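You operate a simulated robot arm through the tools that you are given. There is no shell and no other tool. Be economical: measure what you need, move in short steps, check, and stop when the job is done.

Carry out the task below with a simulated robot arm. There is one attempt and no reset: what you move stays moved.

Task
Take the wire basket on the top of the green belt and put it away on the top of the grey bench. Take the grey square flange from the top of the green belt and put it in the grey flat wire basket. Take the black tray on the long bench and put it away on the bottom shelf of the steel rack. Take the brass ring from the long bench and put it on the top of the tub bench. Pull the left bench drawer open. Do these in any order.

Only the result counts: the job must be done as asked and must still hold three seconds after the hand-in. Knocking over, shifting, dropping, spilling or breaking anything else fails it.

Robot
A 6-joint arm with a two-finger parallel gripper on a trunk, on a base that drives. Base frame: it is fixed to the floor where the robot stands at the start and does not move with it; the origin is under the middle of the robot, x ahead of it, y to its left, z up. Readings come in mm, rad, newtons and seconds.
Its first joint turns from -2.897 to 2.897 rad. Places, roughly: black tray (32x19x3 cm) [-1700, -5400, 900]; bottom shelf of the steel rack [3800, -7200, 300]; brass ring (6x6x2 cm) [-1600, -5600, 900]; flat wire basket (32x25x14 cm) [800, -1000, 1000]; grey square flange (7x7x4 cm) [800, -700, 1000]; left bench drawer [3600, -3500, 800]; top of the grey bench [5900, -6800, 700]; top of the tub bench [700, -8700, 800]; wire basket (30x23x18 cm) [500, -100, 1000]. Payload 4.1 kg.
The tool frame sits at the grasp point between the pads (the TCP): z along the fingers, y along the line on which they close. The tips reach 23 mm beyond it. Largest opening 94 mm; finger width 38, thickness 10; the body of the gripper, 54 by 96 mm, starts 39 mm behind the TCP.
Orientation is told as [roll, pitch, yaw] about the base's x, y, z axes, in that order, counted from this pose: with the fingers straight down and closing along the base's y, the tool's x points along the base's -x, its y along +y and its z along -z.

Tools
- The arm moves only by the tool apply_moves. Its argument "moves" is a list of rows, each a list of 3 entries, a list of its own where there are three numbers: the shift along the tool's x, y, z in mm, then the turn, a rotation vector about the tool's x, y, z in degrees, then the opening, from 0 (shut) to 1 (fully open). In form: [[[dx, dy, dz], [wx, wy, wz], gripper], ...]. A call has 1 to 20 rows; each row shifts and turns the commanded pose from where the row before left it, along the tool's axes as they then stand. A row lasts 0.2 s, in which the tool goes at most 50 mm and 0.15 rad; a call with a longer step from one row to the next is refused whole, and so is a gripper value outside its range. A pose out of reach is approached as far as the arm can. The call stops where the force on the tool passes 40 N (or 10 N more than at its start, if that is more) or the arm is blocked; 0.2 s more then pass. The fingers move at their own pace (about 45 mm/s each) and stop on an object; they squeeze with about 27 N. The grip force told is the motor's: it shows also when the fingers shut on nothing. Time passes only in rows, and 0.2 s behind the last, so rows that do not move let the fingers close. It gives the time, the measured TCP pose, the force on the tool (base axes), the opening and the grip force at its end, in the units of the frame above (readings bear some noise), with the torque about the TCP (base axes, N m) and any sound that the robot's microphone picked up.
- Cameras (640 x 400 px; columns grow to the right, rows downward): "scene" is now at [19.7, 105.8, 1511.6]; the picture's right is [-0.58, -0.81, 0.00], its down [-0.53, 0.38, -0.76] and it looks along [0.62, -0.44, -0.65] (base axes); focal length 291 px, centre (320, 200). "wrist" rides on the gripper at [86, 16, -74] in the tool frame; the picture's right is [-0.18, 0.98, 0.00], its down [-0.58, -0.11, -0.81] and it looks along [-0.79, -0.15, 0.59] (tool axes); focal length 243 px, centre (320, 200). There is no depth. A picture from a camera that has moved, and an enlarged one, comes with that camera's place and axes in the base frame and with its lens. The place of the scene camera against the robot may be out by one fixed shift of up to 25 mm in any direction.
- camera(camera): a new picture of that camera. The clock stands still meanwhile.
- move_column(by): slides the trunk up (or, below 0, down) by that many mm; the arm and the scene camera ride with it, the base frame stays. It gives what a move gives, with no picture.
- drive_base(legs): drives the robot by 1 to 6 legs, each [ahead, turn to the left] in mm and rad, along the robot's own axes; the way and the turn of a leg run together, so that a leg with both is an arc; at most 1500 mm and 3.142 rad a leg. The arm and the cameras ride along, it lands a little off, and it stops where it bumps. It gives what a move gives.
- pan_tilt(pan, tilt): turns the head with the scene camera to pan (to the left, within 2.705 rad either way) and tilt (down, from -0.506 to 1.204), counted from straight ahead of the robot. It gives what a move gives.
- inspect(camera, box): a new picture of the part [left, top, right, bottom] of that camera's present view, enlarged. The clock stands still meanwhile.
- finish_job(): hands the job in; it is judged then, once.

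Go step by step. Nothing tells you exact positions but the pictures and the camera data: compare them with the known pose of the tool, close in by small moves and look again before you grip or let go. The budget is 165 turns and 128 pictures, counting those below and the enlarged ones. Unless the task says otherwise, let go and move clear before handing in, and close with one line.

The tools are called as name(argument=value, ...) on one line, values as JSON. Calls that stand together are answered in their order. apply_moves: Moves the arm, as the interface text tells. Its arguments: {"type":"object","properties":{"moves":{"type":"array","items":{"type":"array"}}},"required":["moves"]} The other tools are called the same way: move_column (by) slides the trunk up or down; drive_base (legs) drives the base; pan_tilt (pan, tilt) turns the head that bears the scene camera; camera (camera) takes a picture; inspect (camera, box) takes an enlarged picture of a part of a camera's view; finish_job () hands the job in.

At the start:

```text
t: 0.0
eef_pos: [356.7, -171.4, 1190.6]
tcp_rot: [0.0, 0.001, 0.0]
wrist_force: [-0.2, 0.3, -0.7]
moment: [0.0, 0.01, -0.03]
width: 93.9
grip_force: 0.1
trunk travel left (down, up): [-475.0, 115.0]
robot x, y, heading: [1.0, 2.1, 0.0]
head pan, tilt: [-0.62, 0.707]
```

scene: 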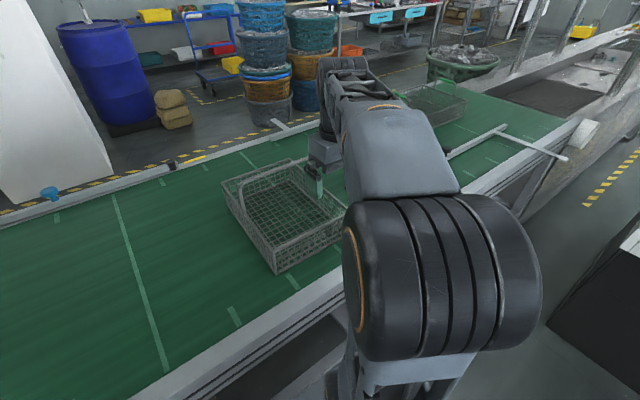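
wrist: 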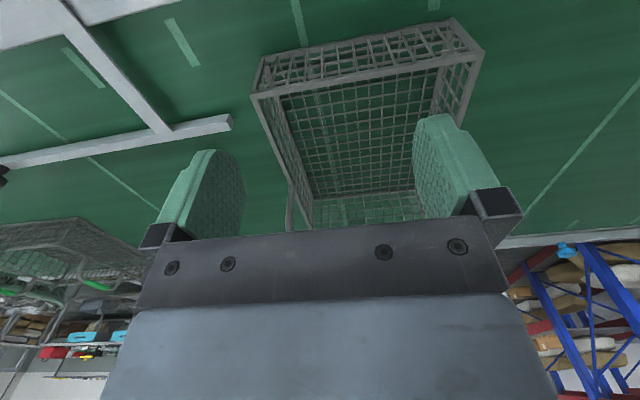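

I see the wire basket ahead on the belt, with the flat basket and flange further right, hidden by the arm. I'll look around first.

pan_tilt(pan=-1.0, tilt=0.5)

camera(camera="scene")

pan_tilt(pan=-2.0, tilt=0.4)

camera(camera="scene")

```text
t: 0.8
eef_pos: [356.8, -170.9, 1190.1]
tcp_rot: [-0.001, 0.0, -0.001]
wrist_force: [0.0, -0.3, -0.1]
moment: [0.0, -0.02, -0.03]
width: 94.1
grip_force: 0.0
trunk travel left (down, up): [-475.0, 115.0]
robot x, y, heading: [0.6, -3.8, 0.0]
head pan, tilt: [-1.0, 0.499]
```

```text
125 pictures are left
camera scene: at [0.0, 78.4, 1529.9], right [-0.84, -0.54, 0.0], down [-0.26, 0.4, -0.88], along [0.47, -0.74, -0.48], focal length 291 px, centre (320, 200)
```

scene: 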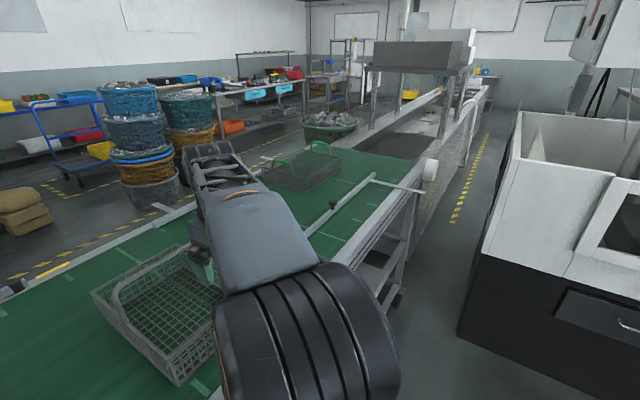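

```text
t: 2.1
eef_pos: [356.9, -170.9, 1190.2]
tcp_rot: [0.0, 0.001, 0.0]
wrist_force: [-0.1, -0.2, -0.7]
moment: [0.0, -0.02, -0.02]
width: 94.1
grip_force: 0.0
trunk travel left (down, up): [-475.0, 115.0]
robot x, y, heading: [1.7, 2.4, 0.001]
head pan, tilt: [-2.0, 0.4]
```

```text
124 pictures are left
camera scene: at [-87.7, 70.7, 1539.0], right [-0.91, 0.42, 0.0], down [0.16, 0.35, -0.92], along [-0.38, -0.84, -0.39], focal length 291 px, centre (320, 200)
```

scene: 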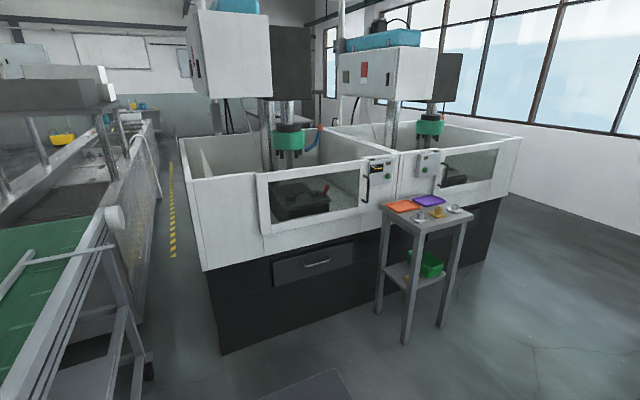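

The belt runs along y on the robot's +x side, with a machine to the right. I need the layout for a route, so I'll look left and behind.

pan_tilt(pan=0.7, tilt=0.3)

camera(camera="scene")

pan_tilt(pan=2.3, tilt=0.3)

camera(camera="scene")

pan_tilt(pan=-2.7, tilt=0.3)

camera(camera="scene")

pan_tilt(pan=-1.5, tilt=0.3)

camera(camera="scene")

```text
t: 4.5
eef_pos: [356.3, -169.9, 1190.9]
tcp_rot: [0.0, -0.001, -0.001]
wrist_force: [0.1, 0.1, 0.1]
moment: [0.05, 0.01, 0.01]
width: 93.7
grip_force: 0.1
trunk travel left (down, up): [-475.0, 115.0]
robot x, y, heading: [-1.0, 1.4, 0.004]
head pan, tilt: [0.7, 0.3]
```

```text
123 pictures are left
camera scene: at [22.2, 215.0, 1548.3], right [0.64, -0.77, 0.0], down [-0.23, -0.19, -0.96], along [0.73, 0.61, -0.3], focal length 291 px, centre (320, 200)
```

scene: 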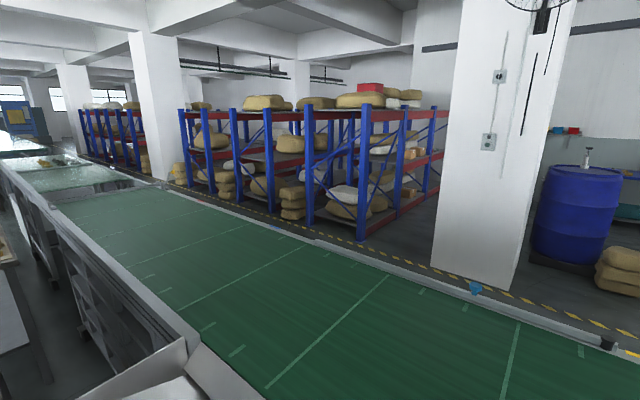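

```text
t: 6.2
eef_pos: [356.2, -168.9, 1189.5]
tcp_rot: [0.001, -0.002, 0.001]
wrist_force: [-0.4, -0.2, -0.2]
moment: [-0.03, 0.05, 0.04]
width: 94.1
grip_force: 0.0
trunk travel left (down, up): [-475.0, 115.0]
robot x, y, heading: [2.6, 1.0, -0.006]
head pan, tilt: [2.3, 0.3]
```

```text
122 pictures are left
camera scene: at [-111.4, 224.6, 1548.3], right [0.75, 0.67, 0.0], down [0.2, -0.22, -0.96], along [-0.64, 0.71, -0.3], focal length 291 px, centre (320, 200)
```

scene: 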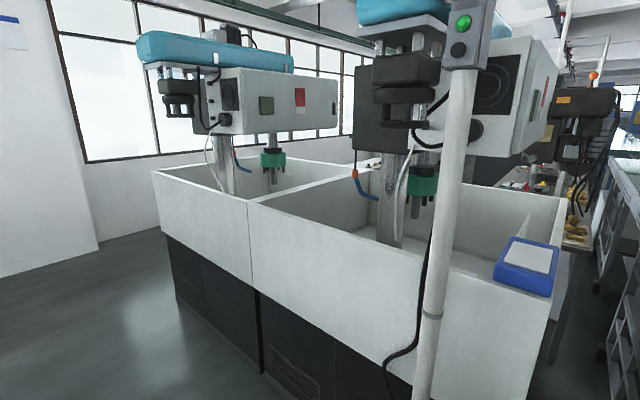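

```text
t: 10.1
eef_pos: [356.8, -170.4, 1190.4]
tcp_rot: [0.0, 0.001, 0.001]
wrist_force: [-0.8, -0.5, 0.7]
moment: [-0.04, -0.01, 0.02]
width: 94.2
grip_force: 0.2
trunk travel left (down, up): [-475.0, 115.0]
robot x, y, heading: [0.8, -1.4, -0.002]
head pan, tilt: [-2.7, 0.3]
```

```text
121 pictures are left
camera scene: at [-133.6, 115.0, 1548.3], right [-0.43, 0.9, 0.0], down [0.27, 0.13, -0.96], along [-0.86, -0.41, -0.3], focal length 291 px, centre (320, 200)
```

scene: 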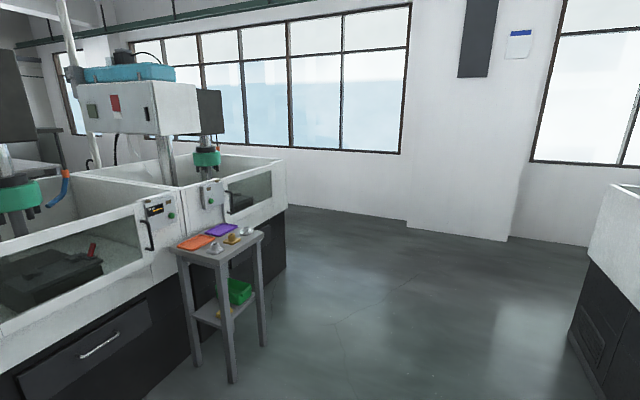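

```text
t: 11.5
eef_pos: [356.7, -171.2, 1190.0]
tcp_rot: [0.0, -0.001, -0.001]
wrist_force: [0.3, 1.1, 0.5]
moment: [-0.01, -0.03, -0.04]
width: 94.1
grip_force: 0.1
trunk travel left (down, up): [-475.0, 115.0]
robot x, y, heading: [1.1, -2.0, 0.004]
head pan, tilt: [-1.499, 0.3]
```

```text
120 pictures are left
camera scene: at [-42.6, 61.8, 1548.3], right [-1.0, -0.07, 0.0], down [-0.02, 0.29, -0.96], along [0.07, -0.95, -0.3], focal length 291 px, centre (320, 200)
```

scene: 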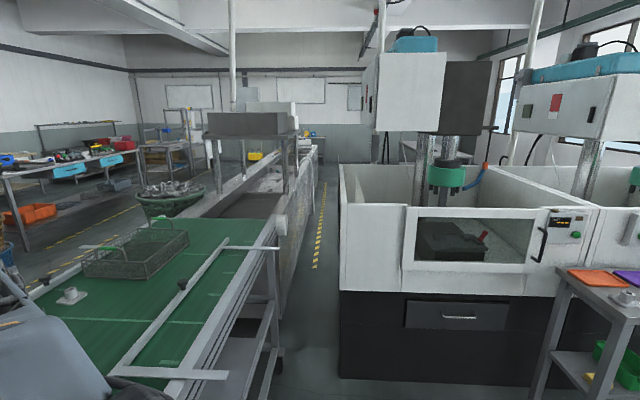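

The flat basket (with green handles) and the flange are on the belt right of me, and the aisle between belt and machine is narrow. I'll look closely at them from here.

pan_tilt(pan=-1.3, tilt=0.6)

camera(camera="scene")

inspect(camera="scene", box=[0, 80, 240, 230])

pan_tilt(pan=-1.8, tilt=1.2)

camera(camera="scene")

```text
t: 12.3
eef_pos: [356.4, -170.6, 1190.4]
tcp_rot: [-0.002, -0.002, 0.001]
wrist_force: [-0.2, 1.2, -0.1]
moment: [0.0, 0.05, 0.01]
width: 94.1
grip_force: 0.1
trunk travel left (down, up): [-475.0, 115.0]
robot x, y, heading: [-0.3, -0.9, -0.003]
head pan, tilt: [-1.3, 0.6]
```

```text
119 pictures are left
camera scene: at [-25.7, 69.7, 1520.9], right [-0.96, -0.27, 0.0], down [-0.15, 0.54, -0.83], along [0.22, -0.8, -0.56], focal length 291 px, centre (320, 200)
```

scene: 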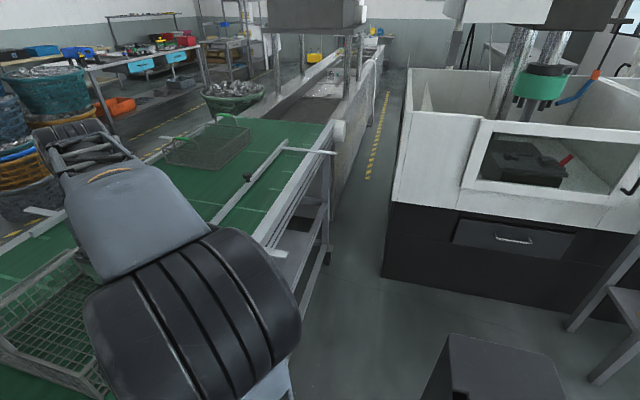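

```text
2.67 times, centred on (120, 155) of scene
camera zoom: at [-25.7, 69.7, 1520.9], right [-0.96, -0.27, 0.0], down [-0.15, 0.54, -0.83], along [0.22, -0.8, -0.56], focal length 775 px, centre (853, 320)
```

zoom: 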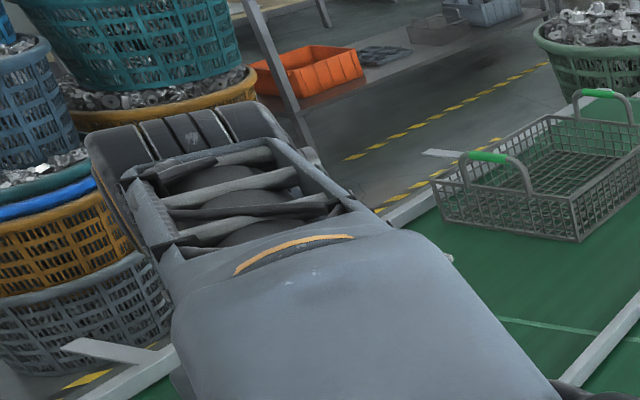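

```text
t: 13.3
eef_pos: [356.9, -169.9, 1189.9]
tcp_rot: [0.0, 0.001, 0.0]
wrist_force: [-0.5, -0.6, 0.2]
moment: [0.01, 0.0, 0.01]
width: 94.0
grip_force: 0.1
trunk travel left (down, up): [-475.0, 115.0]
robot x, y, heading: [1.7, -1.0, 0.002]
head pan, tilt: [-1.799, 1.201]
```

```text
117 pictures are left
camera scene: at [-61.9, 100.4, 1476.3], right [-0.97, 0.23, 0.0], down [0.21, 0.91, -0.36], along [-0.08, -0.35, -0.93], focal length 291 px, centre (320, 200)
```

scene: 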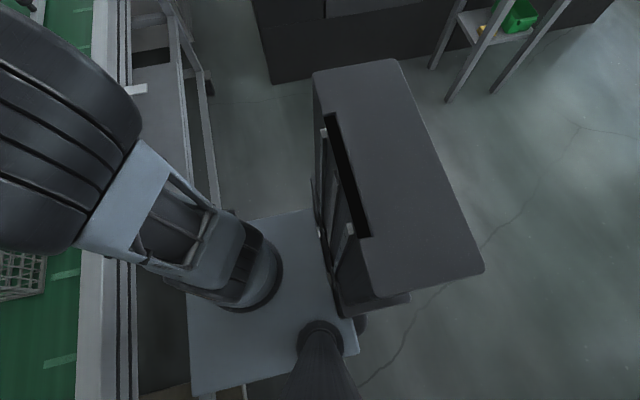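

Before driving I want to see what surrounds the base, so I'll look steeply down to the left and rear.

pan_tilt(pan=1.6, tilt=0.9)

camera(camera="scene")

pan_tilt(pan=2.7, tilt=0.9)

camera(camera="scene")

```text
t: 16.2
eef_pos: [356.1, -170.9, 1190.1]
tcp_rot: [-0.001, 0.0, 0.0]
wrist_force: [-0.3, -0.2, 0.1]
moment: [0.03, 0.0, -0.01]
width: 93.9
grip_force: 0.1
trunk travel left (down, up): [-475.0, 115.0]
robot x, y, heading: [0.5, -2.1, -0.0]
head pan, tilt: [1.6, 0.901]
```

```text
116 pictures are left
camera scene: at [-51.4, 230.4, 1496.0], right [1.0, 0.03, 0.0], down [0.02, -0.78, -0.62], along [-0.02, 0.62, -0.78], focal length 291 px, centre (320, 200)
```

scene: 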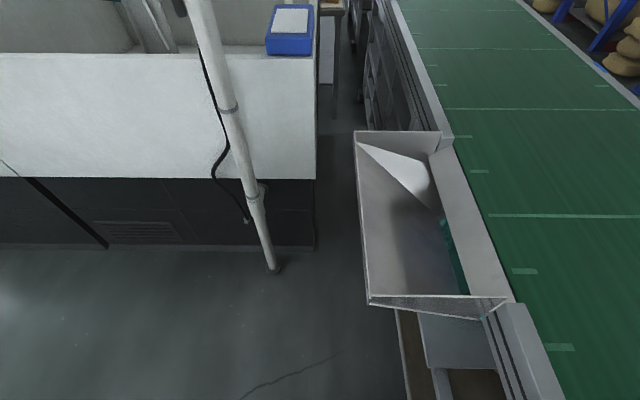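

```text
t: 17.5
eef_pos: [357.5, -171.0, 1190.1]
tcp_rot: [0.0, 0.0, 0.0]
wrist_force: [0.1, 0.8, -0.4]
moment: [0.0, -0.01, -0.01]
width: 93.9
grip_force: 0.0
trunk travel left (down, up): [-475.0, 115.0]
robot x, y, heading: [0.8, -1.3, -0.004]
head pan, tilt: [2.7, 0.901]
```

```text
115 pictures are left
camera scene: at [-117.5, 187.2, 1496.0], right [0.43, 0.9, 0.0], down [0.71, -0.34, -0.62], along [-0.56, 0.27, -0.78], focal length 291 px, centre (320, 200)
```

scene: 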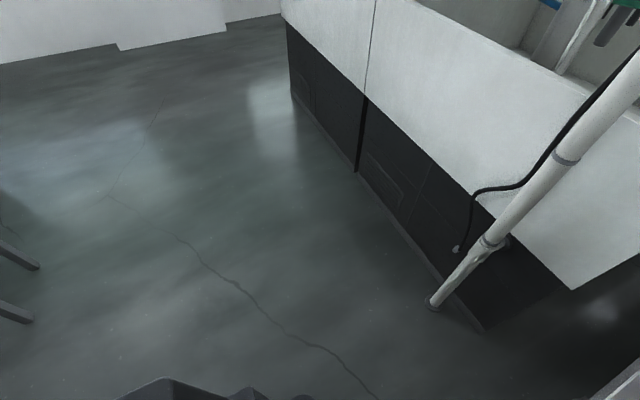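

The floor between belt and machines is open, and the flange is likely easier to reach from the far side later. First the wire basket: I'll look at it closely from both cameras.

pan_tilt(pan=-0.3, tilt=0.95)

camera(camera="scene")

inspect(camera="wrist", box=[200, 0, 520, 200])

```text
t: 20.1
eef_pos: [357.0, -171.3, 1190.1]
tcp_rot: [0.0, 0.0, 0.0]
wrist_force: [0.3, 0.2, -0.3]
moment: [0.0, -0.01, -0.05]
width: 94.2
grip_force: 0.1
trunk travel left (down, up): [-475.0, 115.0]
robot x, y, heading: [-1.5, 4.3, 0.0]
head pan, tilt: [-0.3, 0.949]
```

```text
114 pictures are left
camera scene: at [20.2, 133.5, 1492.4], right [-0.3, -0.96, 0.0], down [-0.78, 0.24, -0.58], along [0.56, -0.17, -0.81], focal length 291 px, centre (320, 200)
```

scene: 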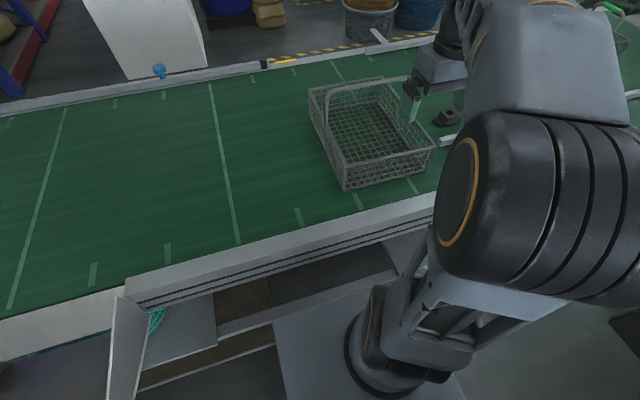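

```text
2.00 times, centred on (360, 100) of wrist
camera zoom: at [271.0, -154.1, 1264.5], right [0.18, 0.98, 0.0], down [0.58, -0.11, 0.81], along [0.79, -0.15, -0.59], focal length 485 px, centre (240, 400)
```

zoom: 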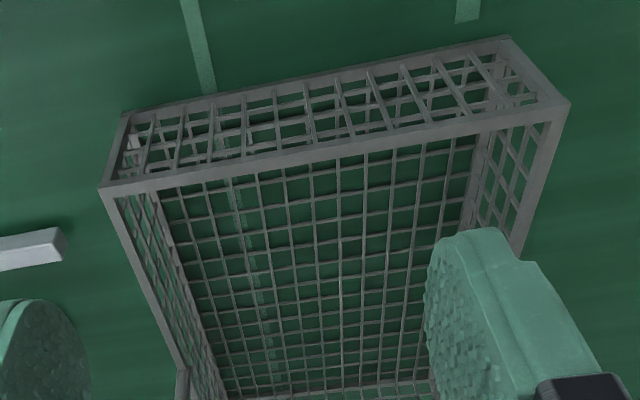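

The basket's long side runs along x with a handle loop at its left side; I'll zoom in on it.

inspect(camera="scene", box=[290, 60, 450, 200])

```text
2.86 times, centred on (370, 130) of scene
camera zoom: at [20.2, 133.5, 1492.4], right [-0.3, -0.96, 0.0], down [-0.78, 0.24, -0.58], along [0.56, -0.17, -0.81], focal length 831 px, centre (177, 400)
```

zoom: 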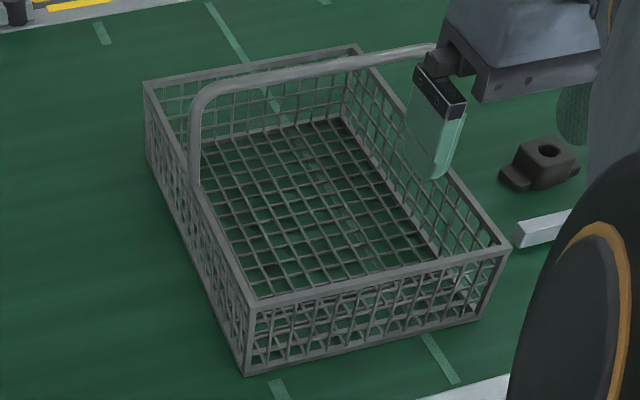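

The handle spans the middle of the basket along y, at about x=590, z≈1085. I'll turn the tool 90° so that the fingers close along x.

apply_moves(moves=[[[0, 0, 0], [0, 0, 8.2], 1], [[0, 0, 0], [0, 0, 8.2], 1], [[0, 0, 0], [0, 0, 8.2], 1], [[0, 0, 0], [0, 0, 8.2], 1], [[0, 0, 0], [0, 0, 8.2], 1], [[0, 0, 0], [0, 0, 8.2], 1], [[0, 0, 0], [0, 0, 8.2], 1], [[0, 0, 0], [0, 0, 8.2], 1], [[0, 0, 0], [0, 0, 8.2], 1], [[0, 0, 0], [0, 0, 8.2], 1], [[0, 0, 0], [0, 0, 8.0], 1]])

```text
t: 22.5
eef_pos: [356.9, -170.8, 1190.2]
tcp_rot: [0.001, -0.001, -1.572]
wrist_force: [-0.8, 0.0, -0.1]
moment: [-0.03, -0.02, 0.01]
width: 94.1
grip_force: 0.0
trunk travel left (down, up): [-475.0, 115.0]
robot x, y, heading: [1.5, 0.1, -0.003]
head pan, tilt: [-0.3, 0.949]
```

Next I'll move over near the handle, staying high, and look.

apply_moves(moves=[[[5, 45, 0], [0, 0, 0], 1], [[5, 45, 0], [0, 0, 0], 1], [[5, 45, 0], [0, 0, 0], 1], [[5, 45, 0], [0, 0, 0], 1], [[5, 40, 0], [0, 0, 0], 1]])

camera(camera="wrist")

inspect(camera="scene", box=[290, 40, 490, 200])

```text
t: 23.7
eef_pos: [574.5, -147.1, 1189.3]
tcp_rot: [-0.002, -0.001, -1.57]
wrist_force: [-0.2, -0.6, 0.1]
moment: [-0.02, 0.01, 0.02]
width: 94.0
grip_force: 0.1
trunk travel left (down, up): [-475.0, 115.0]
robot x, y, heading: [0.4, -2.4, 0.004]
head pan, tilt: [-0.3, 0.949]
```

```text
111 pictures are left
camera wrist: at [592.7, -60.9, 1263.6], right [0.98, -0.18, 0.0], down [-0.11, -0.58, 0.81], along [-0.15, -0.79, -0.59], focal length 243 px, centre (320, 200)
```

wrist: 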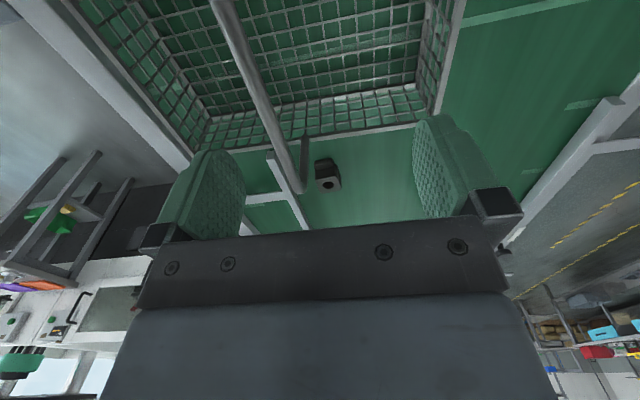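

```text
2.50 times, centred on (390, 120) of scene
camera zoom: at [21.0, 133.3, 1492.4], right [-0.3, -0.96, 0.0], down [-0.78, 0.24, -0.58], along [0.56, -0.17, -0.81], focal length 727 px, centre (145, 400)
```

zoom: 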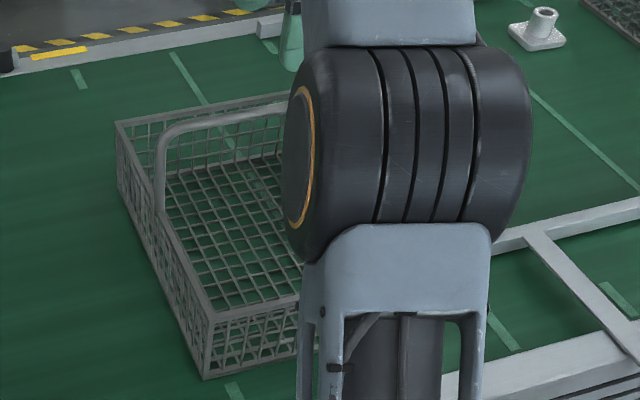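

The handle bar appears at x≈530, lying along y from about -50 to -276. I'll shift over it, lower a little and look again.

apply_moves(moves=[[[-10, -35, 0], [0, 0, 0], 1], [[-8, 0, 25], [0, 0, 0], 1]])

camera(camera="wrist")

```text
t: 24.3
eef_pos: [539.9, -164.4, 1164.0]
tcp_rot: [0.0, -0.001, -1.572]
wrist_force: [-0.3, -0.3, -0.4]
moment: [-0.02, 0.0, 0.03]
width: 93.9
grip_force: 0.1
trunk travel left (down, up): [-475.0, 115.0]
robot x, y, heading: [-0.2, -0.3, -0.002]
head pan, tilt: [-0.3, 0.949]
```

```text
109 pictures are left
camera wrist: at [557.2, -77.6, 1238.1], right [0.98, -0.18, 0.0], down [-0.11, -0.58, 0.81], along [-0.15, -0.79, -0.59], focal length 243 px, centre (320, 200)
```

wrist: 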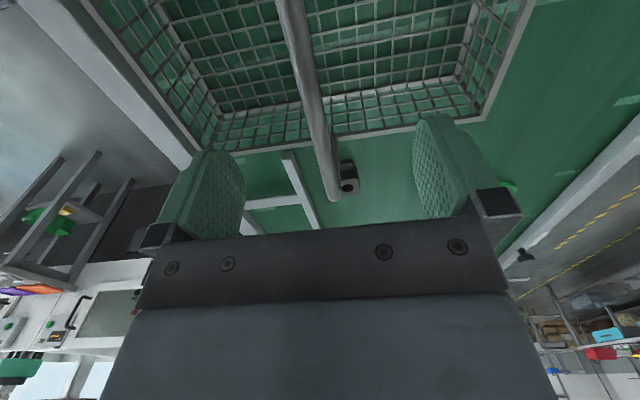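

Triangulating the bar puts it at x≈536, z≈1110, with the basket centre at y≈-145. I'll descend onto it and close.

apply_moves(moves=[[[19, -4, 0], [0, 0, 0], 1], [[0, 0, 30], [0, 0, 0], 1], [[0, 0, 28], [0, 0, 0], 1], [[0, 0, 0], [0, 0, 0], 1]])

camera(camera="wrist")

pan_tilt(pan=0.3, tilt=0.7)

camera(camera="scene")

```text
t: 25.3
eef_pos: [535.1, -142.0, 1107.1]
tcp_rot: [0.001, -0.001, -1.571]
wrist_force: [0.1, 0.3, -0.5]
moment: [0.01, 0.01, -0.02]
width: 94.1
grip_force: 0.1
trunk travel left (down, up): [-475.0, 115.0]
robot x, y, heading: [-1.2, -2.1, -0.003]
head pan, tilt: [-0.3, 0.949]
```

```text
108 pictures are left
camera wrist: at [552.3, -54.9, 1181.8], right [0.98, -0.18, 0.0], down [-0.11, -0.58, 0.81], along [-0.15, -0.79, -0.59], focal length 243 px, centre (320, 200)
```

wrist: 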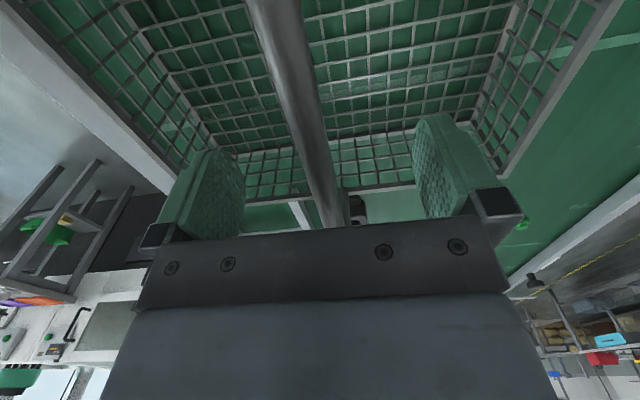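

```text
t: 26.3
eef_pos: [535.0, -141.2, 1107.4]
tcp_rot: [0.0, 0.001, -1.572]
wrist_force: [-0.2, 0.3, 0.0]
moment: [-0.01, 0.02, -0.02]
width: 94.2
grip_force: 0.1
trunk travel left (down, up): [-475.0, 115.0]
robot x, y, heading: [-0.9, -1.0, 0.002]
head pan, tilt: [0.3, 0.7]
```

```text
107 pictures are left
camera scene: at [32.0, 180.0, 1512.2], right [0.29, -0.96, 0.0], down [-0.62, -0.19, -0.76], along [0.73, 0.23, -0.64], focal length 291 px, centre (320, 200)
```

scene: 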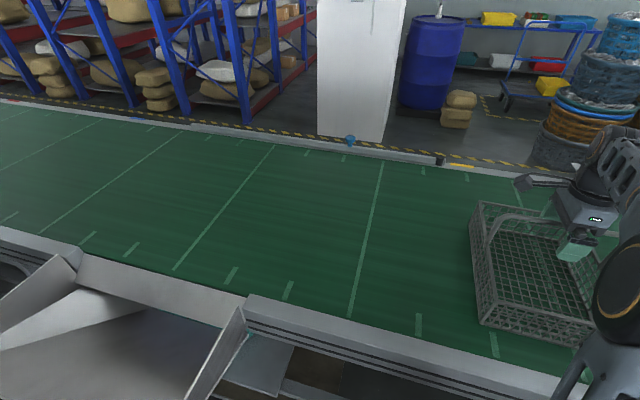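

inspect(camera="scene", box=[460, 170, 640, 360])

```text
2.11 times, centred on (550, 265) of scene
camera zoom: at [32.0, 180.0, 1512.2], right [0.29, -0.96, 0.0], down [-0.62, -0.19, -0.76], along [0.73, 0.23, -0.64], focal length 612 px, centre (-164, 63)
```

zoom: 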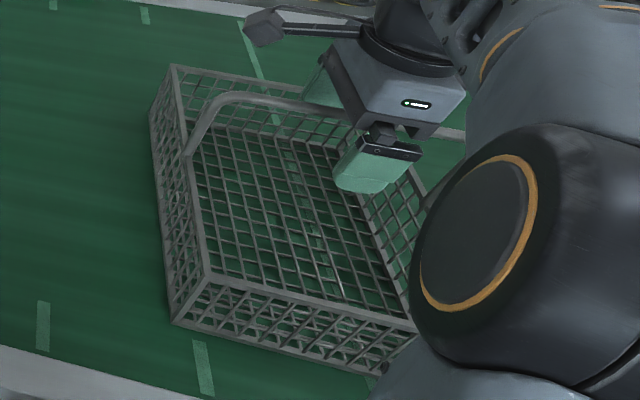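

The bar runs between the fingers at about the TCP height. I'll close on it.

apply_moves(moves=[[[0, 0, 0], [0, 0, 0], 0], [[0, 0, 0], [0, 0, 0], 0], [[0, 0, 0], [0, 0, 0], 0], [[0, 0, 0], [0, 0, 0], 0], [[0, 0, 0], [0, 0, 0], 0], [[0, 0, 0], [0, 0, 0], 0]])

camera(camera="wrist")

```text
t: 27.7
eef_pos: [535.1, -141.3, 1108.0]
tcp_rot: [-0.001, 0.0, -1.569]
wrist_force: [2.0, 0.8, 0.3]
moment: [-0.07, -0.01, 0.14]
width: 10.6
grip_force: 27.1
trunk travel left (down, up): [-475.0, 115.0]
robot x, y, heading: [0.1, -4.1, -0.003]
head pan, tilt: [0.3, 0.7]
```

```text
105 pictures are left
camera wrist: at [552.7, -54.7, 1181.8], right [0.98, -0.18, 0.0], down [-0.11, -0.58, 0.81], along [-0.15, -0.79, -0.59], focal length 243 px, centre (320, 200)
```

wrist: 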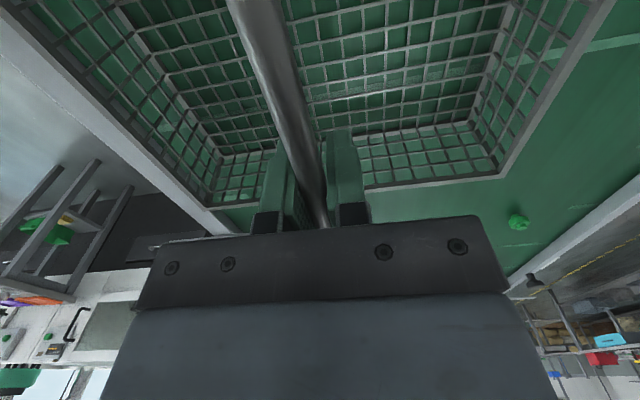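

Gripped at 10.6 mm opening. I'll lift gently and check.

apply_moves(moves=[[[0, 0, -15], [0, 0, 0], 0], [[0, 0, -20], [0, 0, 0], 0], [[0, 0, -30], [0, 0, 0], 0], [[0, 0, -30], [0, 0, 0], 0], [[0, 0, -30], [0, 0, 0], 0], [[0, 0, 0], [0, 0, 0], 0]])

camera(camera="scene")

```text
t: 29.1
eef_pos: [538.9, -140.3, 1232.3]
tcp_rot: [0.001, 0.001, -1.57]
wrist_force: [0.7, -0.9, -3.2]
moment: [-0.03, -0.04, -0.02]
width: 10.6
grip_force: 27.0
trunk travel left (down, up): [-475.0, 115.0]
robot x, y, heading: [-0.9, -1.3, 0.001]
head pan, tilt: [0.3, 0.7]
```

```text
104 pictures are left
camera scene: at [32.3, 180.0, 1512.2], right [0.3, -0.96, 0.0], down [-0.62, -0.19, -0.76], along [0.73, 0.23, -0.64], focal length 291 px, centre (320, 200)
```

scene: 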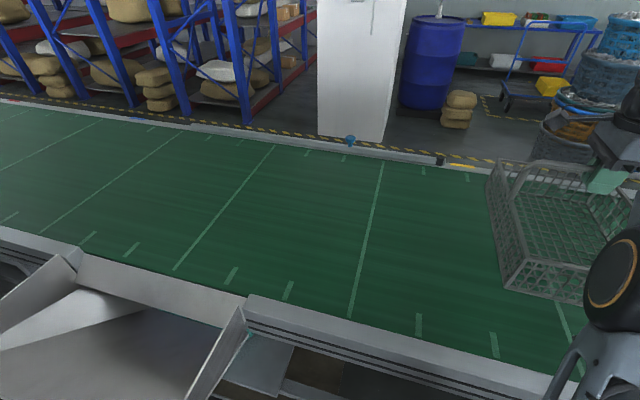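

The basket hangs level and clear. I'll retract it towards the robot, then back away from the belt down the free lane.

apply_moves(moves=[[[0, -30, 0], [0, 0, 0], 0], [[0, -40, 0], [0, 0, 0], 0], [[0, -40, 0], [0, 0, 0], 0], [[0, -10, 0], [0, 0, 0], 0], [[0, 0, 0], [0, 0, 0], 0]])

drive_base(legs=[[-500, 0]])

drive_base(legs=[[-1250, 0], [-1300, 0], [0, -1.5708]])

pan_tilt(pan=0.35, tilt=0.35)

camera(camera="scene")

```text
t: 30.3
eef_pos: [420.1, -143.6, 1233.7]
tcp_rot: [0.001, 0.002, -1.57]
wrist_force: [-1.1, -0.8, -3.6]
moment: [0.0, -0.01, 0.03]
width: 10.8
grip_force: 26.8
trunk travel left (down, up): [-475.0, 115.0]
robot x, y, heading: [-2.7, 0.8, 0.003]
head pan, tilt: [0.3, 0.7]
```

```text
t: 33.2
eef_pos: [-62.4, -145.1, 1233.6]
tcp_rot: [0.001, -0.002, -1.579]
wrist_force: [-0.9, -0.6, -3.8]
moment: [-0.01, 0.01, 0.0]
width: 10.6
grip_force: 27.6
trunk travel left (down, up): [-475.0, 115.0]
robot x, y, heading: [-483.1, 0.8, -0.002]
head pan, tilt: [0.3, 0.7]
```

```text
t: 49.4
eef_pos: [-3151.2, -473.0, 1232.8]
tcp_rot: [0.001, -0.001, -3.092]
wrist_force: [-0.1, 0.6, -4.6]
moment: [0.01, -0.01, 0.01]
width: 10.7
grip_force: 27.0
trunk travel left (down, up): [-475.0, 115.0]
robot x, y, heading: [-3026.4, -47.3, -1.527]
head pan, tilt: [0.3, 0.7]
```

```text
t: 50.2
eef_pos: [-3149.3, -473.4, 1233.0]
tcp_rot: [0.0, -0.001, -3.094]
wrist_force: [0.0, -0.5, -4.1]
moment: [0.01, 0.0, 0.0]
width: 10.7
grip_force: 26.8
trunk travel left (down, up): [-475.0, 115.0]
robot x, y, heading: [-3026.9, -45.5, -1.52]
head pan, tilt: [0.351, 0.351]
```

```text
103 pictures are left
camera scene: at [-2816.4, -76.8, 1543.5], right [-0.92, -0.39, 0.0], down [-0.13, 0.32, -0.94], along [0.36, -0.86, -0.34], focal length 291 px, centre (320, 200)
```

scene: 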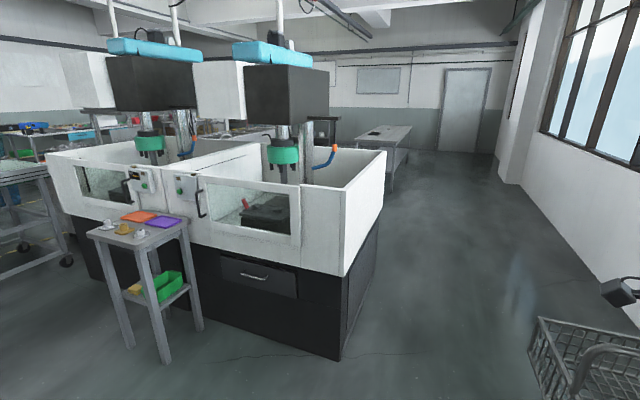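

The lane on the window side is clear, with the long bench beyond. I'll drive on in -y and look.

drive_base(legs=[[0, -0.055], [1500, 0], [1500, 0]])

pan_tilt(pan=0.6, tilt=0.3)

camera(camera="scene")

```text
t: 65.3
eef_pos: [-3178.9, -3517.5, 1232.4]
tcp_rot: [0.0, -0.002, 3.131]
wrist_force: [0.1, -0.5, -3.7]
moment: [0.01, 0.04, 0.01]
width: 10.6
grip_force: 26.5
trunk travel left (down, up): [-475.0, 115.0]
robot x, y, heading: [-3030.8, -3098.3, -1.584]
head pan, tilt: [0.351, 0.351]
```

```text
t: 66.1
eef_pos: [-3179.6, -3516.9, 1233.0]
tcp_rot: [-0.002, -0.001, 3.131]
wrist_force: [-0.3, -0.4, -3.2]
moment: [0.01, -0.04, 0.0]
width: 10.5
grip_force: 26.9
trunk travel left (down, up): [-475.0, 115.0]
robot x, y, heading: [-3032.7, -3098.8, -1.573]
head pan, tilt: [0.6, 0.3]
```

```text
102 pictures are left
camera scene: at [-2801.3, -3129.7, 1548.3], right [-0.83, -0.56, 0.0], down [-0.16, 0.25, -0.96], along [0.53, -0.79, -0.3], focal length 291 px, centre (320, 200)
```

scene: 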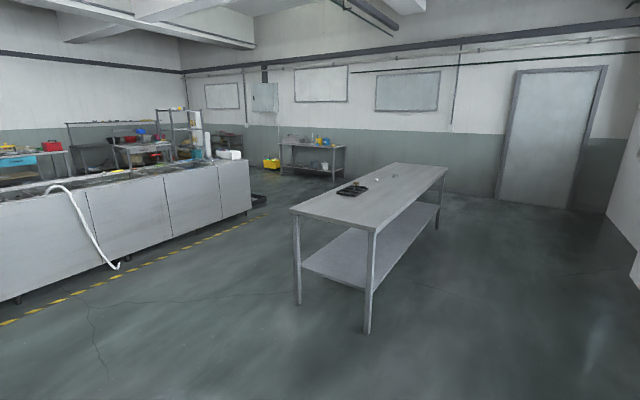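

The long bench with tray is at x −2110..−1500, y −4730..−7040; the line ends near (570, −6150), the tub bench is at the back wall. I check the left side before cutting across.

pan_tilt(pan=1.5, tilt=0.4)

camera(camera="scene")

```text
t: 67.3
eef_pos: [-3179.2, -3517.6, 1231.4]
tcp_rot: [-0.001, 0.0, 3.13]
wrist_force: [-0.2, 0.1, -5.7]
moment: [-0.02, 0.02, 0.01]
width: 10.5
grip_force: 27.4
trunk travel left (down, up): [-475.0, 115.0]
robot x, y, heading: [-3035.3, -3095.6, -1.58]
head pan, tilt: [1.499, 0.4]
```

```text
101 pictures are left
camera scene: at [-2760.9, -3059.7, 1539.1], right [-0.08, -1.0, 0.0], down [-0.39, 0.03, -0.92], along [0.92, -0.08, -0.39], focal length 291 px, centre (320, 200)
```

scene: 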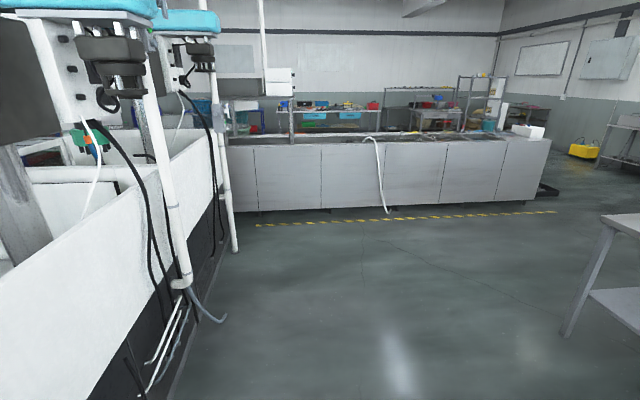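

The way across is clear. I'll drive between the bench and the line to past the line end.

drive_base(legs=[[0, 1.2], [1360, 0], [1360, 0], [0, -1.2], [1500, 0]])

pan_tilt(pan=0.6, tilt=0.3)

camera(camera="scene")

pan_tilt(pan=-0.6, tilt=0.45)

camera(camera="scene")

```text
t: 93.2
eef_pos: [-837.9, -6096.3, 1232.4]
tcp_rot: [-0.001, 0.0, 3.057]
wrist_force: [0.0, -0.5, -4.3]
moment: [0.01, -0.01, 0.04]
width: 10.5
grip_force: 27.0
trunk travel left (down, up): [-475.0, 115.0]
robot x, y, heading: [-655.4, -5690.4, -1.656]
head pan, tilt: [1.499, 0.4]
```

```text
t: 94.4
eef_pos: [-839.9, -6095.5, 1232.7]
tcp_rot: [0.0, -0.002, 3.056]
wrist_force: [-0.4, 0.1, -3.8]
moment: [0.0, 0.02, -0.01]
width: 10.7
grip_force: 26.7
trunk travel left (down, up): [-475.0, 115.0]
robot x, y, heading: [-659.1, -5689.9, -1.653]
head pan, tilt: [0.6, 0.3]
```

```text
100 pictures are left
camera scene: at [-433.0, -5737.7, 1548.3], right [-0.87, -0.49, 0.0], down [-0.15, 0.26, -0.96], along [0.47, -0.83, -0.3], focal length 291 px, centre (320, 200)
```

scene: 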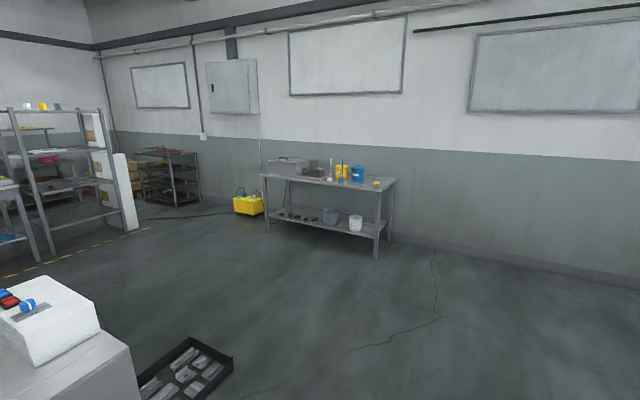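

```text
t: 95.8
eef_pos: [-839.9, -6096.2, 1232.3]
tcp_rot: [0.001, -0.001, 3.056]
wrist_force: [0.3, -0.4, -4.1]
moment: [0.03, 0.07, -0.03]
width: 10.4
grip_force: 27.2
trunk travel left (down, up): [-475.0, 115.0]
robot x, y, heading: [-659.0, -5689.2, -1.655]
head pan, tilt: [-0.6, 0.45]
```

```text
99 pictures are left
camera scene: at [-537.3, -5727.7, 1534.4], right [-0.77, 0.63, 0.0], down [0.28, 0.34, -0.9], along [-0.57, -0.7, -0.44], focal length 291 px, centre (320, 200)
```

scene: 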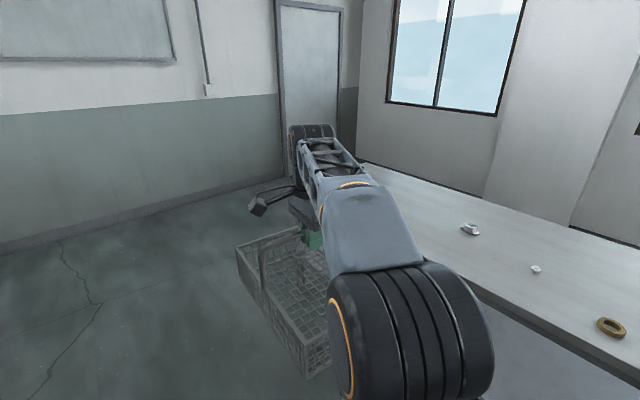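

The floor tray by the line end and the tub bench leave a lane at y≈−7550. I'll drive there, turn to +x and look ahead.

drive_base(legs=[[0, 0.09], [930, 0], [930, 0], [0, 1.57], [1400, 0], [1000, 0]])

pan_tilt(pan=0.6, tilt=0.3)

camera(camera="scene")

pan_tilt(pan=-0.1, tilt=0.25)

camera(camera="scene")

```text
t: 120.9
eef_pos: [2142.0, -7870.7, 1232.1]
tcp_rot: [0.0, -0.001, -1.627]
wrist_force: [0.3, 0.5, -4.2]
moment: [0.0, 0.05, 0.0]
width: 10.7
grip_force: 26.8
trunk travel left (down, up): [-475.0, 115.0]
robot x, y, heading: [1734.6, -7704.9, -0.057]
head pan, tilt: [-0.6, 0.45]
```

```text
t: 122.3
eef_pos: [2143.6, -7870.6, 1232.9]
tcp_rot: [0.001, 0.001, -1.626]
wrist_force: [0.6, 0.1, -4.2]
moment: [0.01, 0.04, 0.0]
width: 10.6
grip_force: 26.8
trunk travel left (down, up): [-475.0, 115.0]
robot x, y, heading: [1732.2, -7705.5, -0.053]
head pan, tilt: [0.6, 0.3]
```

```text
98 pictures are left
camera scene: at [1771.9, -7498.0, 1548.3], right [0.52, -0.86, 0.0], down [-0.25, -0.15, -0.96], along [0.82, 0.49, -0.3], focal length 291 px, centre (320, 200)
```

scene: 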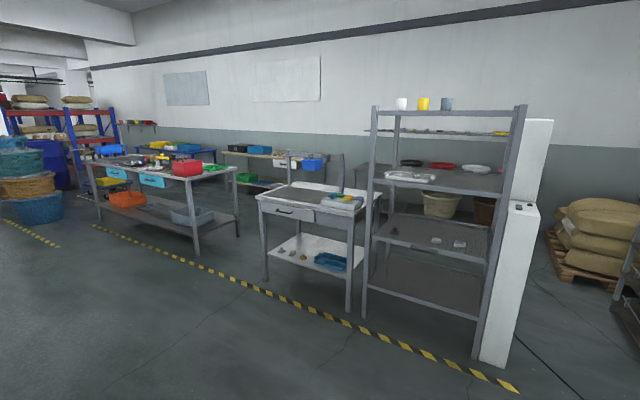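

```text
t: 123.4
eef_pos: [2143.8, -7870.0, 1233.1]
tcp_rot: [0.0, -0.001, -1.627]
wrist_force: [0.8, 1.5, -4.2]
moment: [0.04, 0.02, 0.01]
width: 10.5
grip_force: 27.0
trunk travel left (down, up): [-475.0, 115.0]
robot x, y, heading: [1733.4, -7704.7, -0.054]
head pan, tilt: [-0.099, 0.25]
```

```text
97 pictures are left
camera scene: at [1784.3, -7560.7, 1553.0], right [-0.15, -0.99, 0.0], down [-0.24, 0.04, -0.97], along [0.96, -0.15, -0.25], focal length 291 px, centre (320, 200)
```

scene: 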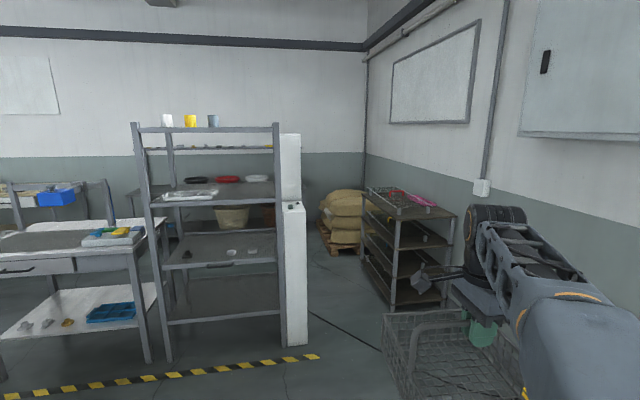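

The steel rack is at x≈3430–, y −6700..−7600, and the grey bench must be behind it. The gap between the rack's white cabinet and the dark shelving at y≈−8070 may lead there; I'll move closer and look.

drive_base(legs=[[0, -0.28], [1050, 0], [0, 0.33]])

pan_tilt(pan=0.15, tilt=0.35)

camera(camera="scene")

pan_tilt(pan=0.9, tilt=0.4)

camera(camera="scene")

```text
t: 130.7
eef_pos: [3139.6, -8191.9, 1232.4]
tcp_rot: [0.0, 0.0, -1.572]
wrist_force: [0.4, 0.4, -3.8]
moment: [-0.01, 0.01, 0.0]
width: 10.5
grip_force: 27.1
trunk travel left (down, up): [-475.0, 115.0]
robot x, y, heading: [2723.6, -8044.5, -0.001]
head pan, tilt: [-0.099, 0.25]
```

```text
t: 131.5
eef_pos: [3139.6, -8192.0, 1232.9]
tcp_rot: [-0.002, 0.0, -1.571]
wrist_force: [0.3, -0.4, -3.7]
moment: [0.0, -0.01, -0.02]
width: 10.9
grip_force: 26.7
trunk travel left (down, up): [-475.0, 115.0]
robot x, y, heading: [2722.0, -8044.5, -0.003]
head pan, tilt: [0.15, 0.351]
```

```text
96 pictures are left
camera scene: at [2764.4, -7878.7, 1543.6], right [0.15, -0.99, 0.0], down [-0.34, -0.05, -0.94], along [0.93, 0.14, -0.34], focal length 291 px, centre (320, 200)
```

scene: 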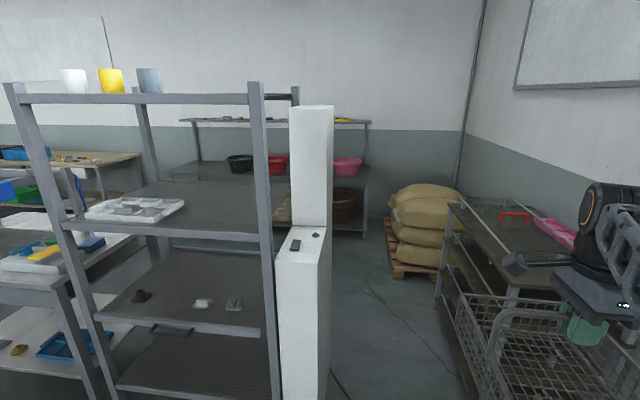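

```text
t: 132.6
eef_pos: [3139.5, -8192.0, 1231.9]
tcp_rot: [0.001, -0.001, -1.572]
wrist_force: [0.4, -0.2, -4.5]
moment: [0.02, 0.03, 0.0]
width: 10.6
grip_force: 26.2
trunk travel left (down, up): [-475.0, 115.0]
robot x, y, heading: [2719.1, -8051.4, 0.002]
head pan, tilt: [0.901, 0.4]
```

```text
95 pictures are left
camera scene: at [2730.0, -7819.9, 1539.1], right [0.78, -0.62, 0.0], down [-0.24, -0.3, -0.92], along [0.57, 0.72, -0.39], focal length 291 px, centre (320, 200)
```

scene: 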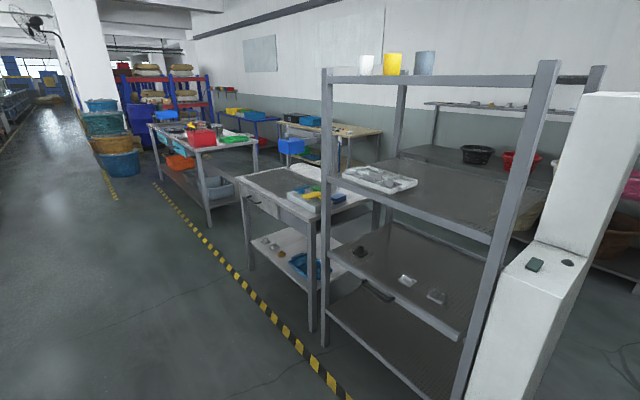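

The grey bench is the one with bowls behind the rack, at x≈5600+, y −7950..−6300. I'll centre the basket before me and go through the 0.7 m gap at y≈−8165.

apply_moves(moves=[[[40, 0, 0], [0, 0, 0], 0], [[45, 0, 0], [0, 0, 0], 0], [[45, 0, 0], [0, 0, 0], 0], [[16, 0, 0], [0, 0, 0], 0], [[0, 0, 0], [0, 0, 0], 0]])

drive_base(legs=[[0, -0.22], [500, 0], [0, 0.22]])

pan_tilt(pan=0.5, tilt=0.8)

camera(camera="scene")

pan_tilt(pan=-0.6, tilt=0.7)

camera(camera="scene")

```text
t: 133.8
eef_pos: [3142.6, -8045.1, 1231.6]
tcp_rot: [-0.001, 0.0, -1.573]
wrist_force: [-1.0, -0.7, -3.3]
moment: [-0.02, 0.01, 0.04]
width: 10.7
grip_force: 26.5
trunk travel left (down, up): [-475.0, 115.0]
robot x, y, heading: [2718.8, -8044.3, 0.0]
head pan, tilt: [0.901, 0.4]
```

```text
t: 138.3
eef_pos: [3636.1, -8152.3, 1232.0]
tcp_rot: [-0.002, 0.0, -1.568]
wrist_force: [-0.2, 0.3, -3.1]
moment: [-0.02, 0.0, 0.0]
width: 10.4
grip_force: 27.0
trunk travel left (down, up): [-475.0, 115.0]
robot x, y, heading: [3210.5, -8156.7, 0.003]
head pan, tilt: [0.901, 0.4]
```

```text
t: 139.2
eef_pos: [3634.2, -8152.3, 1231.7]
tcp_rot: [-0.001, 0.001, -1.569]
wrist_force: [-0.7, 0.0, -4.0]
moment: [0.02, 0.03, 0.01]
width: 10.7
grip_force: 26.5
trunk travel left (down, up): [-475.0, 115.0]
robot x, y, heading: [3215.5, -8155.4, 0.002]
head pan, tilt: [0.499, 0.799]
```

```text
94 pictures are left
camera scene: at [3235.5, -7962.1, 1504.0], right [0.48, -0.88, 0.0], down [-0.63, -0.34, -0.7], along [0.61, 0.34, -0.72], focal length 291 px, centre (320, 200)
```

scene: 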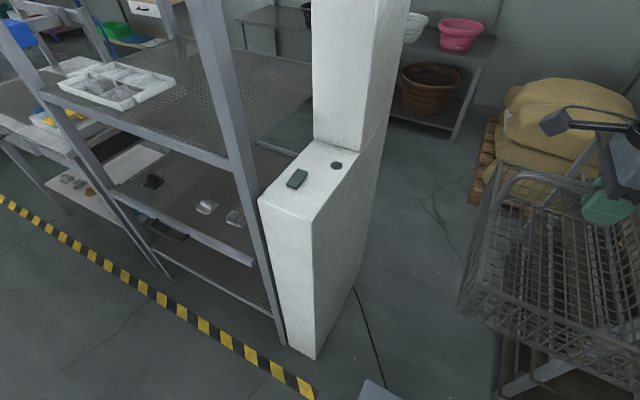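

```text
t: 140.5
eef_pos: [3636.4, -8151.5, 1232.1]
tcp_rot: [-0.002, -0.001, -1.569]
wrist_force: [0.0, -0.9, -4.6]
moment: [0.02, 0.02, 0.01]
width: 10.6
grip_force: 27.0
trunk travel left (down, up): [-475.0, 115.0]
robot x, y, heading: [3216.3, -8160.8, -0.0]
head pan, tilt: [-0.6, 0.7]
```

```text
93 pictures are left
camera scene: at [3234.9, -8048.8, 1512.2], right [-0.56, -0.83, 0.0], down [-0.53, 0.36, -0.76], along [0.63, -0.43, -0.64], focal length 291 px, centre (320, 200)
```

scene: 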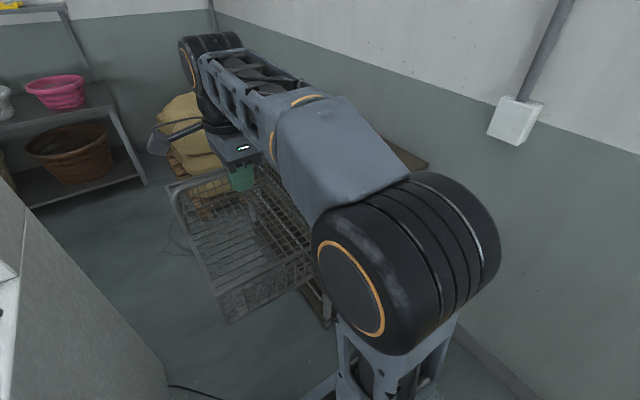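

The gap is about 0.8 m wide and I'm near its middle. I'll go through and curve left behind the cabinet.

drive_base(legs=[[900, 0], [700, 0.9]])

pan_tilt(pan=-0.3, tilt=0.5)

camera(camera="scene")

pan_tilt(pan=0.4, tilt=0.5)

camera(camera="scene")

```text
t: 148.8
eef_pos: [4990.1, -7521.9, 1231.7]
tcp_rot: [-0.002, -0.001, -0.662]
wrist_force: [0.0, 0.5, -3.7]
moment: [0.0, 0.01, 0.0]
width: 10.7
grip_force: 27.0
trunk travel left (down, up): [-475.0, 115.0]
robot x, y, heading: [4734.0, -7859.1, 0.906]
head pan, tilt: [-0.6, 0.7]
cut short: leg 2
```

```text
t: 149.6
eef_pos: [4990.3, -7522.4, 1231.5]
tcp_rot: [-0.002, 0.0, -0.663]
wrist_force: [0.4, -0.4, -3.6]
moment: [0.02, 0.0, -0.01]
width: 10.3
grip_force: 27.3
trunk travel left (down, up): [-475.0, 115.0]
robot x, y, heading: [4732.0, -7856.7, 0.909]
head pan, tilt: [-0.3, 0.499]
```

```text
92 pictures are left
camera scene: at [4652.1, -7760.8, 1529.8], right [0.57, -0.82, 0.0], down [-0.39, -0.27, -0.88], along [0.72, 0.5, -0.48], focal length 291 px, centre (320, 200)
```

scene: 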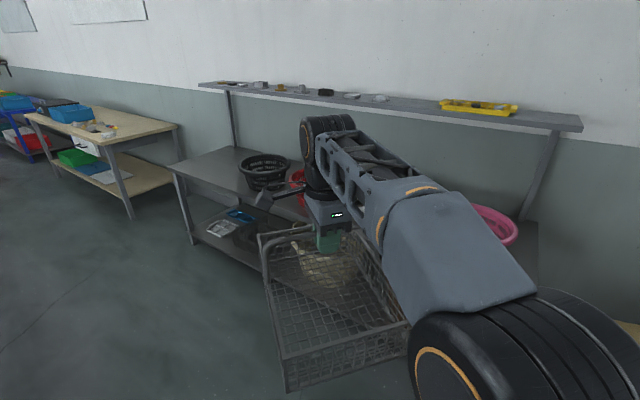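

```text
t: 150.6
eef_pos: [4989.6, -7521.3, 1231.4]
tcp_rot: [-0.001, 0.0, -0.661]
wrist_force: [-0.1, 1.0, -4.4]
moment: [-0.04, 0.03, 0.01]
width: 10.5
grip_force: 27.3
trunk travel left (down, up): [-475.0, 115.0]
robot x, y, heading: [4733.9, -7855.3, 0.905]
head pan, tilt: [0.4, 0.499]
```

```text
91 pictures are left
camera scene: at [4601.2, -7724.7, 1529.9], right [0.96, -0.26, 0.0], down [-0.13, -0.46, -0.88], along [0.23, 0.85, -0.48], focal length 291 px, centre (320, 200)
```

scene: 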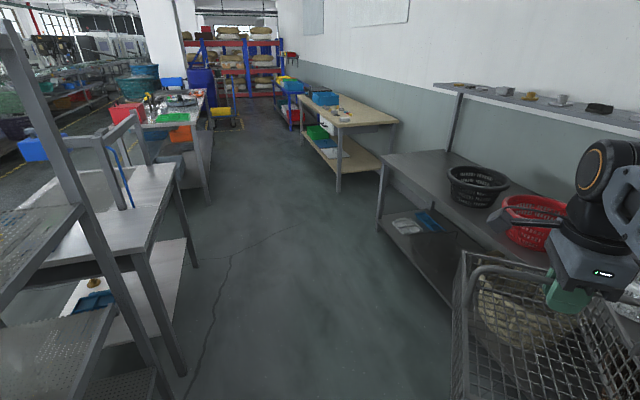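

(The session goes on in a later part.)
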